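You operate a simulated robot arm through the tools that you are given. There is no shell and no other tool. Be economical: measure what you need, move in short steps, check, and stop when the job is done.

Carry out the task below with a simulated robot arm. There is one attempt and no reset: what you move stays moved.

TASK
Slide the teal block along the top of the teal bench until it stands next to the jug.
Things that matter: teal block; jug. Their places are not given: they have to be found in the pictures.

It is judged by the outcome, as a careful person would: the job done as asked, and still so three seconds after it is handed in. It fails if anything else is knocked over, pushed out of place, dropped, spilled or broken.

THE ROBOT
A 7-joint arm with a two-finger parallel gripper, fixed in place. Base frame: the origin is at the foot of the arm, x ahead of it, y to its left, z up; the work surface is at about z = 0. Lengths are in mm, angles in degrees, forces in N, time in s.
With the tool pointing down near the work surface it reaches from about 240 to 620 mm from the base axis. Its first joint turns from -66.0 to 66.0 degrees. Payload 2.6 kg.
Tool frame: the origin (TCP) lies between the finger pads and is the grasp point; the fingertips stand 30 mm ahead of it; z points along the fingers, y is the line along which they close. The gripper opens to 94 mm. The fingers are 28 mm wide and 10 mm thick; the gripper's body (50 by 96 mm) begins 55 mm behind the TCP.
Orientation is told as [roll, pitch, yaw] about the base's x, y, z axes, in that order, counted from this pose: with the fingers straight down and closing along the base's y, the tool's x points along the base's -x, its y along +y and its z along -z.

THE INTERFACE
- The arm moves only by the tool jog_arm. Its argument "steps" is a list of rows, each a list of 3 entries, a list of its own where there are three numbers: the gripper command, from -1 (shut) to 1 (fully open), values between in proportion, then the shift along the base's x, y, z in units of 300 mm (1.0 is 300 mm), then the turn, a rotation vector about the base's x, y, z in units of 60 degrees (1.0 is 60 degrees). In form: [[hand, [x, y, z], [rx, ry, rz]], ...]. A call has 1 to 12 rows; each row is the pose to reach, as a shift and turn from the pose commanded when the call began. A call with a number of a shift or a turn outside -1 to 1 is refused whole. A row lasts 0.2 s, in which the tool goes at most 50 mm and 8.6 degrees; a call with a longer step from one row to the next is refused whole, and so is a gripper value outside its range. A pose out of reach is approached as far as the arm can. The call stops where the force on the tool passes 40 N (or 10 N more than at its start, if that is more) or the arm is blocked; 0.2 s more then pass. The fingers move at their own pace (about 72 mm/s each) and stop on an object; they squeeze with about 38 N. The grip force told is the motor's: it shows also when the fingers shut on nothing. Time passes only in rows, and 0.2 s behind the last, so rows that repeat a pose let the fingers close. It gives the time, the measured TCP pose, the force on the tool (base axes), the opening and the grip force at its end, in the units of the frame above (readings bear some noise).
- Cameras (640 x 400 px; columns grow to the right, rows downward): "scene" is fixed at [24.2, 427.4, 556.3]; the picture's right is [-0.85, -0.52, 0.00], its down [-0.33, 0.55, -0.77] and it looks along [0.40, -0.65, -0.64] (base axes); focal length 313 px, centre (320, 200). "wrist" rides on the gripper at [-37, 0, -58] in the tool frame; the picture's right is [0.00, -1.00, 0.00], its down [0.97, 0.00, -0.24] and it looks along [0.24, 0.00, 0.97] (tool axes); focal length 218 px, centre (320, 200).
- get_image(camera): a new picture of that camera. No time passes.
- measure_at(camera, pixels): for up to 12 pixels [column, row] of the newest picture of that camera ("zoom" is the newest enlarged one), the place [x, y, z] in the base frame of the surface seen there, good to about 3 mm. No time passes.
- zoom(camera, box): a new picture of the part [left, top, right, bottom] of that camera's present view, enlarged. No time passes.
- hand_in(): hands the job in; it is judged then, once.

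Work in short steps. Measure before you move; look again where a grasp or a placing could have gone wrong, and mend it. You have 60 turns and 14 pictures in all, the two below and enlarged ones among them. Open the gripper and draw the arm clear of the work before you hand the job in, unless the task says otherwise; then end with one line.

The tools are called after ">>>" as name(argument=value, ...) on one line, values as JSON. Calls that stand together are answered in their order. jog_arm: Moves the arm, as the interface text tells. Its arguments: {"type":"object","properties":{"steps":{"type":"array","items":{"type":"array"}}},"required":["steps"]} The other tools are called the same way: get_image (camera) takes a picture; measure_at (camera, pixels) gives the place of the surface under pixels of a picture; zoom (camera, box) takes an enlarged picture of a part of a camera's view; hand_in () hands the job in.

At the start:

```text
t: 0.0
tcp_pos: [359.4, -76.9, 185.2]
tool_rot: [0.0, 0.0, 0.0]
force: [-0.3, -0.5, 0.3]
gripper_width: 94.1
grip_force: 0.0
```

scene: 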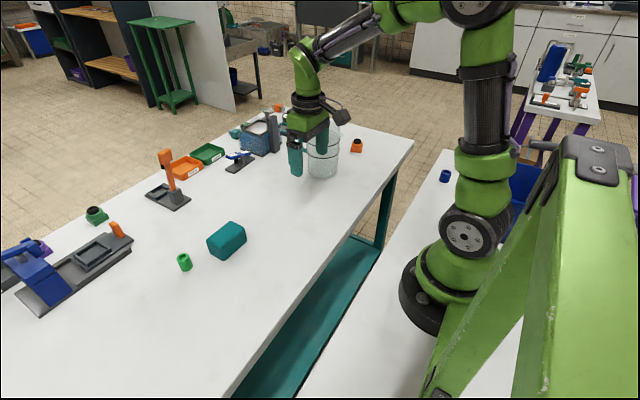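
wrist: 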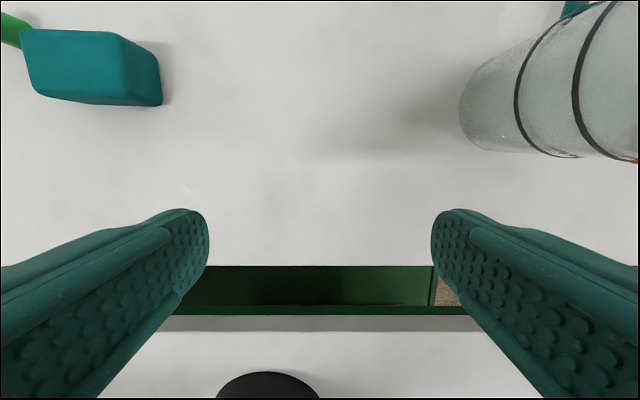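

The teal block is near scene (227,240) and the jug (glass) near (323,155). I'll measure both, and zoom for detail.

>>> measure_at(camera="scene", pixels=[[227, 228], [209, 238], [222, 247], [245, 239], [222, 258], [246, 246], [230, 222], [184, 262], [322, 172], [310, 172], [338, 168], [322, 140]])

>>> zoom(camera="scene", box=[160, 90, 400, 290])

>>> measure_at(camera="wrist", pixels=[[25, 32], [112, 34], [122, 70], [30, 78], [160, 100], [470, 110], [500, 100], [520, 150], [560, 155], [320, 150], [320, 262], [320, 320]])

```text
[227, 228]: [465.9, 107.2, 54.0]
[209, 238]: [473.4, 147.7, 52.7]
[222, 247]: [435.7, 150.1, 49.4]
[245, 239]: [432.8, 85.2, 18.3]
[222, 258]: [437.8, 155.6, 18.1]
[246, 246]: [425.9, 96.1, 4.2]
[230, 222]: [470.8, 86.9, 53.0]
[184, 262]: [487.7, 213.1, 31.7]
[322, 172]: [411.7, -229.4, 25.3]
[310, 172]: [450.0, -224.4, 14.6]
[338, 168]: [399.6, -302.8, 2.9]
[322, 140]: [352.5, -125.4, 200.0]
```

```text
2.00 times, centred on (280, 190) of scene
```

zoom: 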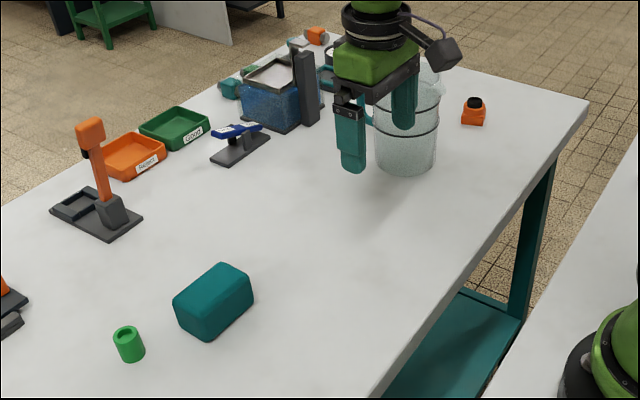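

```text
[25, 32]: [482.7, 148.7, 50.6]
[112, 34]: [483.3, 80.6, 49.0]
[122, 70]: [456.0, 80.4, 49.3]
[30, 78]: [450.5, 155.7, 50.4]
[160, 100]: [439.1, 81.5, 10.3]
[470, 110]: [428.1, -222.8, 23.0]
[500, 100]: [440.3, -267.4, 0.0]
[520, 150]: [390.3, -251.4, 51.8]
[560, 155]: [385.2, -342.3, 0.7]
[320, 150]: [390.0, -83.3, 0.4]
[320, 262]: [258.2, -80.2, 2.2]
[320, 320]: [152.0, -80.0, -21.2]
```

The block spans roughly x 433–487, y 80–155, and is about 52 mm high. The jug's near side is at y≈-222. I'll move up over the block while turning, so the fingers close along x, and then look at the jug unobstructed.

>>> jog_arm(steps=[[1, [0, 0.08, 0], [0, 0, 0.125]], [1, [0.04, 0.16, 0], [0, 0, 0.25]], [1, [0.09, 0.24, 0], [0, 0, 0.375]], [1, [0.14, 0.32, 0], [0, 0, 0.5]], [1, [0.19, 0.4, 0], [0, 0, 0.625]], [1, [0.24, 0.48, 0], [0, 0, 0.75]], [1, [0.29, 0.56, 0], [0, 0, 0.875]], [1, [0.335, 0.64, 0], [0, 0, 1.0]]])

>>> jog_arm(steps=[[1, [0, 0, 0], [0, 0, 0.125]], [1, [0, 0, 0], [0, 0, 0.25]], [1, [0, 0, 0], [0, 0, 0.375]], [1, [0, 0, 0], [0, 0, 0.5]], [1, [0, 0, 0], [0, 0, 0.5]]])

>>> get_image(camera="wrist")

>>> zoom(camera="scene", box=[200, 80, 400, 205])

```text
t: 1.8
tcp_pos: [458.7, 116.2, 183.7]
tool_rot: [0.0, 0.0, 60.1]
force: [0.6, -0.1, -0.6]
gripper_width: 93.9
grip_force: 0.1
```

```text
t: 3.0
tcp_pos: [460.0, 115.2, 185.4]
tool_rot: [-0.1, 0.0, 90.1]
force: [0.3, -0.1, -0.4]
gripper_width: 94.0
grip_force: 0.1
```

```text
10 pictures are left
```

wrist: 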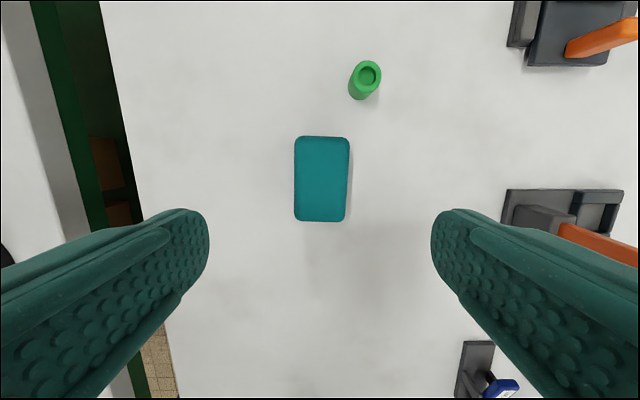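

```text
3.20 times, centred on (300, 142) of scene
```

zoom: 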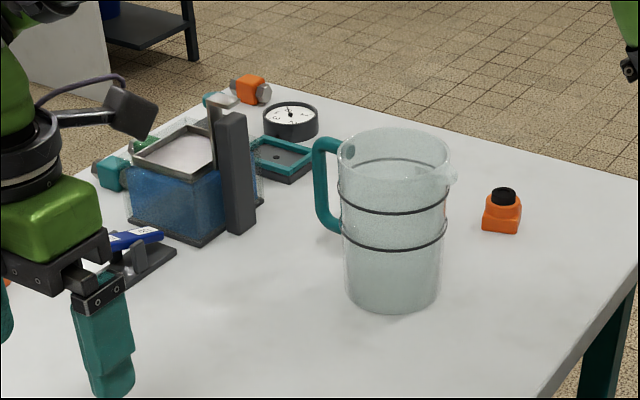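

The block is aligned to the axes under the gripper, and the jug has a teal handle at zoom (322,185). I'll measure the jug, its handle and the block edges.

>>> measure_at(camera="zoom", pixels=[[390, 308], [348, 285], [438, 285], [395, 260], [365, 290], [320, 150], [322, 200], [332, 228], [395, 240], [150, 260], [240, 230], [395, 152]])

>>> measure_at(camera="wrist", pixels=[[297, 180], [347, 180], [322, 139], [322, 219], [298, 150], [347, 150], [297, 208], [344, 208], [368, 75], [490, 385], [505, 200]])

```text
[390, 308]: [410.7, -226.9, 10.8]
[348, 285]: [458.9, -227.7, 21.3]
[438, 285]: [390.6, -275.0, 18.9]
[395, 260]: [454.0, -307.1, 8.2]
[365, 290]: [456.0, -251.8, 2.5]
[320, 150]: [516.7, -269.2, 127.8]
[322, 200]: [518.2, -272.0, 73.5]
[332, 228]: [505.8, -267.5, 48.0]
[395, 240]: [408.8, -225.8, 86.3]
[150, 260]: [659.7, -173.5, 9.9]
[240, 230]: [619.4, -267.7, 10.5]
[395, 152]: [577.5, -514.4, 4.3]
```

```text
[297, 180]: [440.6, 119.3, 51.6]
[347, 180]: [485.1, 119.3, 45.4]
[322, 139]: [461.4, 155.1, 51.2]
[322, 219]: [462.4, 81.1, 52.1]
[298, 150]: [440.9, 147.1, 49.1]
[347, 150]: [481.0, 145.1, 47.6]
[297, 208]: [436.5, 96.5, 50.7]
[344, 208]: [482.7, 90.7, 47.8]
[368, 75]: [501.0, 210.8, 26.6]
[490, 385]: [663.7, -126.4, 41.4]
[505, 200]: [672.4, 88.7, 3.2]
```

The block is 49 × 76 mm, centred at (461.5, 118). The jug is centred near (430, -265) with a radius of about 43 and its handle towards +x. I'll descend over the block, gripping 8 mm further from the jug, and close.

>>> jog_arm(steps=[[1, [0.005, 0.033, -0.1], [0, 0, 0]], [1, [0.005, 0.033, -0.2], [0, 0, 0]], [1, [0.005, 0.033, -0.3], [0, 0, 0]], [1, [0.005, 0.033, -0.4], [0, 0, 0]], [1, [0.005, 0.033, -0.46], [0, 0, 0]], [1, [0.005, 0.033, -0.497], [0, 0, 0]], [1, [0.005, 0.033, -0.497], [0, 0, 0]]])

>>> jog_arm(steps=[[0.2, [0, 0, 0], [0, 0, 0]], [-0.2, [0, 0, 0], [0, 0, 0]], [-0.2, [0, 0, 0], [0, 0, 0]], [-0.2, [0, 0, 0], [0, 0, 0]]])

```text
t: 4.6
tcp_pos: [460.4, 125.0, 35.4]
tool_rot: [0.0, 0.0, 90.1]
force: [-0.3, 0.1, -0.5]
gripper_width: 93.9
grip_force: 0.0
```

```text
t: 5.6
tcp_pos: [460.2, 124.1, 35.9]
tool_rot: [0.0, 0.0, 90.1]
force: [-1.1, -1.1, -0.7]
gripper_width: 54.3
grip_force: 38.5
```

The block is gripped (54 mm, 38 N). I'll drag it along the surface most of the way and stop short to look.

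>>> jog_arm(steps=[[-0.2, [0, -0.04, 0], [0, 0, 0]], [-0.2, [-0.005, -0.11, 0], [0, 0, 0]], [-0.2, [-0.015, -0.18, 0], [0, 0, 0]], [-0.2, [-0.025, -0.25, 0], [0, 0, 0]], [-0.2, [-0.035, -0.32, 0], [0, 0, 0]], [-0.2, [-0.045, -0.39, 0], [0, 0, 0]], [-0.2, [-0.055, -0.46, 0], [0, 0, 0]], [-0.2, [-0.065, -0.53, 0], [0, 0, 0]], [-0.2, [-0.075, -0.6, 0], [0, 0, 0]], [-0.2, [-0.085, -0.67, 0], [0, 0, 0]], [-0.2, [-0.09, -0.74, 0], [0, 0, 0]], [-0.2, [-0.09, -0.8, 0], [0, 0, 0]]])

>>> zoom(camera="scene", box=[220, 80, 420, 205])

```text
t: 8.2
tcp_pos: [434.3, -118.2, 36.1]
tool_rot: [0.1, 0.0, 89.9]
force: [0.3, 0.5, 0.8]
gripper_width: 53.9
grip_force: 37.6
```

```text
3.20 times, centred on (320, 142) of scene
```

zoom: 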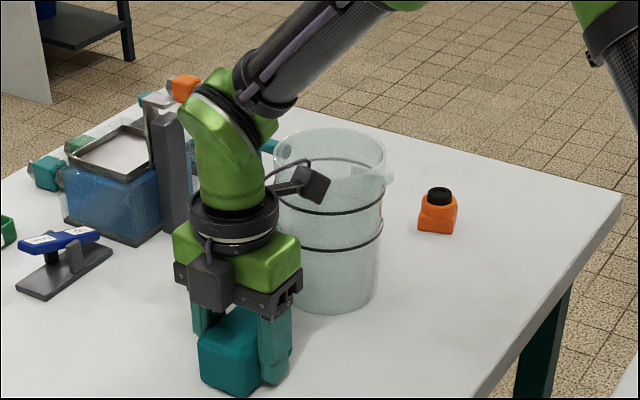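

There is a bracketed box on the wrist at zoom (315,185) close to the jug's rim in the picture. I'll measure it and the jug rim before going further.

>>> measure_at(camera="zoom", pixels=[[318, 185], [305, 195], [322, 200], [285, 188], [235, 240], [210, 280], [350, 165], [330, 206], [345, 245], [340, 300], [385, 175], [230, 350]])

>>> get_image(camera="wrist")

```text
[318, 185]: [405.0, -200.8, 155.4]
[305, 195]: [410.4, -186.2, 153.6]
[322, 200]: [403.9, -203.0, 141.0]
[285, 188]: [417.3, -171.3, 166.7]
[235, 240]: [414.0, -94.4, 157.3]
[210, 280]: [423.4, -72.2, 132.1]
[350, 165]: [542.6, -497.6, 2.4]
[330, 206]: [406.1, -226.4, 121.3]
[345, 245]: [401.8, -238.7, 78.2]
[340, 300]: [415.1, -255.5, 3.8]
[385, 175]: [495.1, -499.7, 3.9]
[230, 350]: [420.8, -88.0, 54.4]
```

```text
7 pictures are left
```

wrist: 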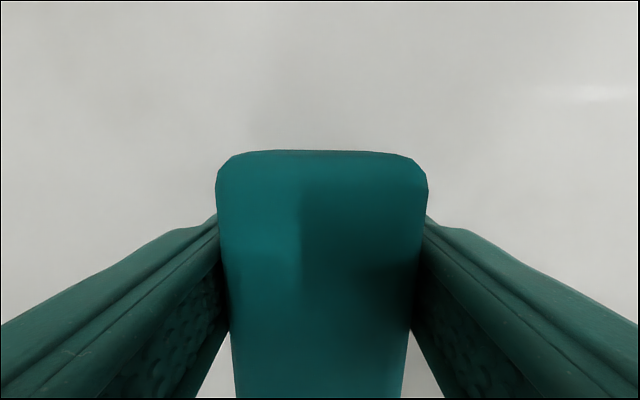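

The bracket sticks out about 90 mm toward the jug at z≈140–165 and would hit the jug's upper wall. So I'll release, back away in +y and rise. Then I'll turn the tool back to yaw 0, with the bracket towards -x, and push the last ~45 mm from the +y side with closed fingers.

>>> jog_arm(steps=[[0.2, [0, 0, 0], [0, 0, 0]], [0.8, [0, 0, 0], [0, 0, 0]], [0.8, [0, 0, 0], [0, 0, 0]], [0.8, [0, 0.05, 0], [0, 0, 0]], [0.8, [0, 0.1, 0.02], [0, 0, 0]], [0.8, [0, 0.14, 0.12], [0, 0, 0]], [0.8, [0, 0.18, 0.22], [0, 0, 0]], [0.8, [0, 0.22, 0.32], [0, 0, 0]], [0.8, [0, 0.22, 0.32], [0, 0, 0]]])

>>> jog_arm(steps=[[0.3, [0, 0, 0], [0, 0, -0.125]], [-0.2, [0, 0, 0], [0, 0, -0.25]], [-0.6, [0, 0, 0], [0, 0, -0.375]], [-1, [0, 0, 0], [0, 0, -0.5]], [-1, [0, 0, 0], [0, 0, -0.625]], [-1, [0, 0, 0], [0, 0, -0.75]], [-1, [0, 0, 0], [0, 0, -0.875]], [-1, [0, 0, 0], [0, 0, -1.0]]])

>>> jog_arm(steps=[[-1, [0, 0, 0], [0, 0, -0.125]], [-1, [0, 0, 0], [0, 0, -0.25]], [-1, [0, 0, 0], [0, 0, -0.375]], [-1, [0, 0, 0], [0, 0, -0.5]], [-1, [0, 0, 0], [0, 0, -0.5]]])

>>> get_image(camera="wrist")

>>> zoom(camera="scene", box=[220, 80, 420, 205])

```text
t: 10.2
tcp_pos: [433.6, -49.6, 132.8]
tool_rot: [0.0, 0.0, 90.0]
force: [-0.3, -0.8, 0.3]
gripper_width: 84.8
grip_force: 0.0
```

```text
t: 12.0
tcp_pos: [434.7, -48.6, 133.8]
tool_rot: [0.0, 0.0, 29.8]
force: [-0.7, 0.6, -0.7]
gripper_width: 0.0
grip_force: 32.5
```

```text
t: 13.2
tcp_pos: [433.1, -50.2, 131.4]
tool_rot: [0.0, 0.0, -0.2]
force: [0.1, -1.2, -0.5]
gripper_width: 0.0
grip_force: 33.3
```

```text
6 pictures are left
```

wrist: 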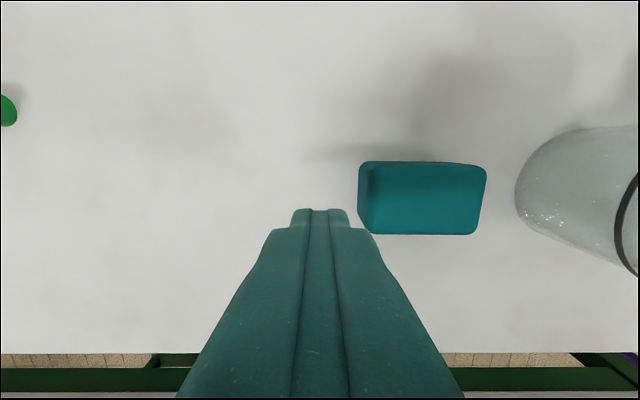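

```text
3.20 times, centred on (320, 142) of scene
```

zoom: 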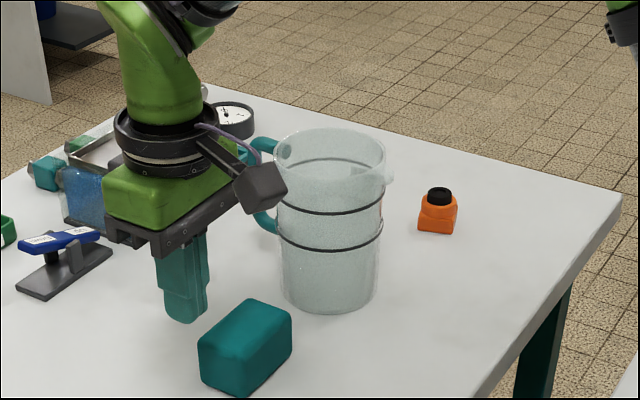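

>>> measure_at(camera="wrist", pixels=[[362, 185], [484, 185], [420, 164], [420, 232], [365, 210], [478, 220], [519, 190], [522, 210], [530, 170], [545, 220]])

>>> measure_at(camera="zoom", pixels=[[250, 305], [203, 345], [240, 362], [290, 316], [320, 308], [310, 280], [330, 300], [300, 300], [330, 240]])

```text
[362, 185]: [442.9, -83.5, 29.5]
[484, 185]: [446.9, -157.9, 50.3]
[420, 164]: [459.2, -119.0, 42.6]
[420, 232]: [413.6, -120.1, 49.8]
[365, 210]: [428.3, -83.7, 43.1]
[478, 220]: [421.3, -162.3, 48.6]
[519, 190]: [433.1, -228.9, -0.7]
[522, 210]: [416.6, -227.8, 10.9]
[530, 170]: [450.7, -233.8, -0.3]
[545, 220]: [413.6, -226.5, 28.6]
```

```text
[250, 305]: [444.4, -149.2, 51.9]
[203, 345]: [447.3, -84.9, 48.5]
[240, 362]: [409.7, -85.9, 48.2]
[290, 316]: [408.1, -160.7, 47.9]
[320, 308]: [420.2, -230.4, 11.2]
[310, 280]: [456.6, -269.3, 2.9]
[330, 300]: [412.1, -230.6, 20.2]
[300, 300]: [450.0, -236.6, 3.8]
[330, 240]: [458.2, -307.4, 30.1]
```

The block spans y -83 to -162 and x 409 to 460. The jug's near wall is at y≈-227. I'll lower the closed fingers behind the block and push gently, stopping about 15 mm short to check.

>>> jog_arm(steps=[[-1, [0.005, 0.02, -0.1], [0, 0, 0]], [-1, [0.005, 0.02, -0.2], [0, 0, 0]], [-1, [0.005, 0.02, -0.28], [0, 0, 0]], [-1, [0.005, 0.02, -0.315], [0, 0, 0]], [-1, [0.005, 0.02, -0.315], [0, 0, 0]]])

>>> jog_arm(steps=[[-1, [0, -0.03, 0], [0, 0, 0]], [-1, [0, -0.06, 0], [0, 0, 0]], [-1, [0, -0.085, 0], [0, 0, 0]], [-1, [0, -0.11, 0], [0, 0, 0]], [-1, [0, -0.135, 0], [0, 0, 0]], [-1, [0, -0.16, 0], [0, 0, 0]], [-1, [0, -0.185, 0], [0, 0, 0]], [-1, [0, -0.21, 0], [0, 0, 0]], [-1, [0, -0.23, 0], [0, 0, 0]], [-1, [0, -0.25, 0], [0, 0, 0]], [-1, [0, -0.25, 0], [0, 0, 0]]])

>>> get_image(camera="wrist")

```text
t: 14.4
tcp_pos: [434.2, -44.8, 37.4]
tool_rot: [-0.1, 0.1, 0.0]
force: [0.3, 0.1, 0.2]
gripper_width: 0.1
grip_force: 33.0
```

```text
t: 16.8
tcp_pos: [434.6, -120.0, 38.2]
tool_rot: [-0.1, 0.0, -0.1]
force: [-0.6, 0.4, 1.1]
gripper_width: 0.1
grip_force: 33.3
```

```text
4 pictures are left
```

wrist: 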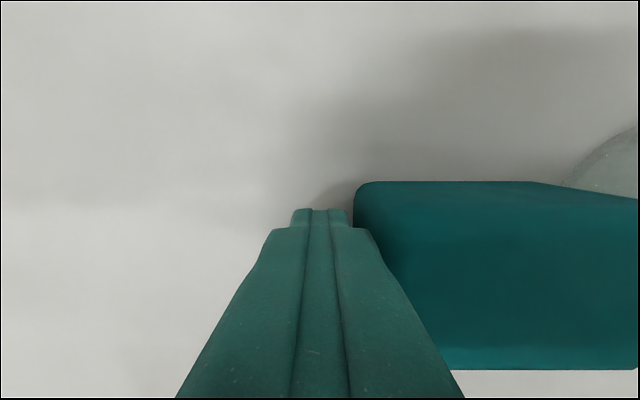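

>>> measure_at(camera="wrist", pixels=[[358, 210], [370, 220], [362, 195], [500, 190], [635, 250], [600, 365], [610, 155], [630, 180]])

>>> zoom(camera="scene", box=[240, 100, 400, 200])

```text
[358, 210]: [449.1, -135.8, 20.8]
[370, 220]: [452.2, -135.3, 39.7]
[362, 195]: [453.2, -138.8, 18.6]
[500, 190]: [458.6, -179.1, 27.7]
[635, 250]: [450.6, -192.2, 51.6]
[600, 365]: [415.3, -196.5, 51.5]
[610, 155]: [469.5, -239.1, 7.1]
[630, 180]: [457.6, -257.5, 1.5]
```

```text
4.00 times, centred on (320, 150) of scene
```

zoom: 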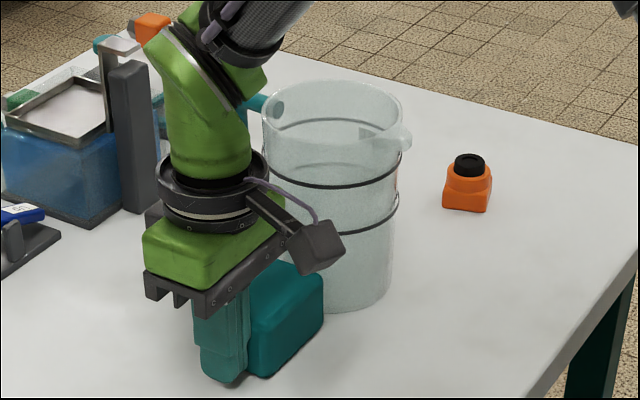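

The block's +y face is at about y=-135, so its far face is at ≈-212, leaving about 14 mm to the jug. I'll nudge it 6 mm more, then back off and rise.

>>> jog_arm(steps=[[-1, [0, -0.01, 0], [0, 0, 0]], [-1, [0, -0.02, 0], [0, 0, 0]], [-1, [0, -0.02, 0], [0, 0, 0]]])

>>> jog_arm(steps=[[-1, [0, 0.06, 0], [0, 0, 0]], [-1, [0, 0.14, 0], [0, 0, 0]], [-1, [0, 0.24, 0.06], [0, 0, 0]], [-1, [0, 0.34, 0.16], [0, 0, 0]], [-1, [0, 0.44, 0.28], [0, 0, 0]], [0, [0, 0.54, 0.4], [0, 0, 0]], [1, [0, 0.64, 0.5], [0, 0, 0]], [1, [0, 0.74, 0.5], [0, 0, 0]], [1, [0, 0.74, 0.5], [0, 0, 0]]])

>>> zoom(camera="scene", box=[240, 100, 400, 200])

```text
t: 17.6
tcp_pos: [434.7, -126.3, 39.3]
tool_rot: [0.0, -0.1, 0.0]
force: [-0.5, 3.7, 2.3]
gripper_width: 0.0
grip_force: 33.3
```

```text
t: 19.6
tcp_pos: [434.3, 96.7, 188.4]
tool_rot: [0.0, 0.0, 0.0]
force: [0.1, 0.7, 0.2]
gripper_width: 93.9
grip_force: 0.1
```

```text
4.00 times, centred on (320, 150) of scene
```

zoom: 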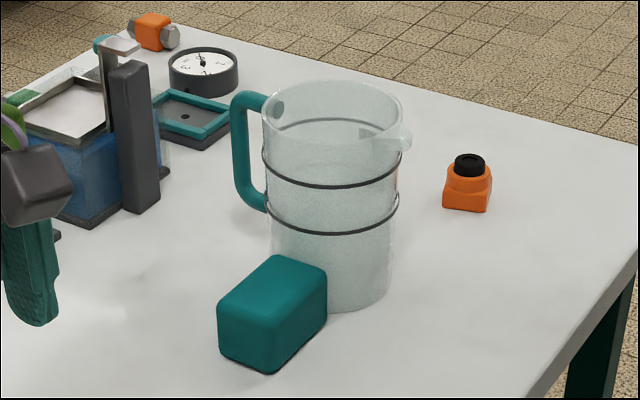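

The block now stands upright about 8 mm from the jug, aligned with it. The jug hasn't moved, and the arm is open and clear, so I'm handing in.

>>> hand_in()

```text
The job is handed in.
```

I slid the teal block along the bench top until it stood upright about 8 mm from the jug, which did not move, then opened the gripper, drew the arm clear and handed the job in.
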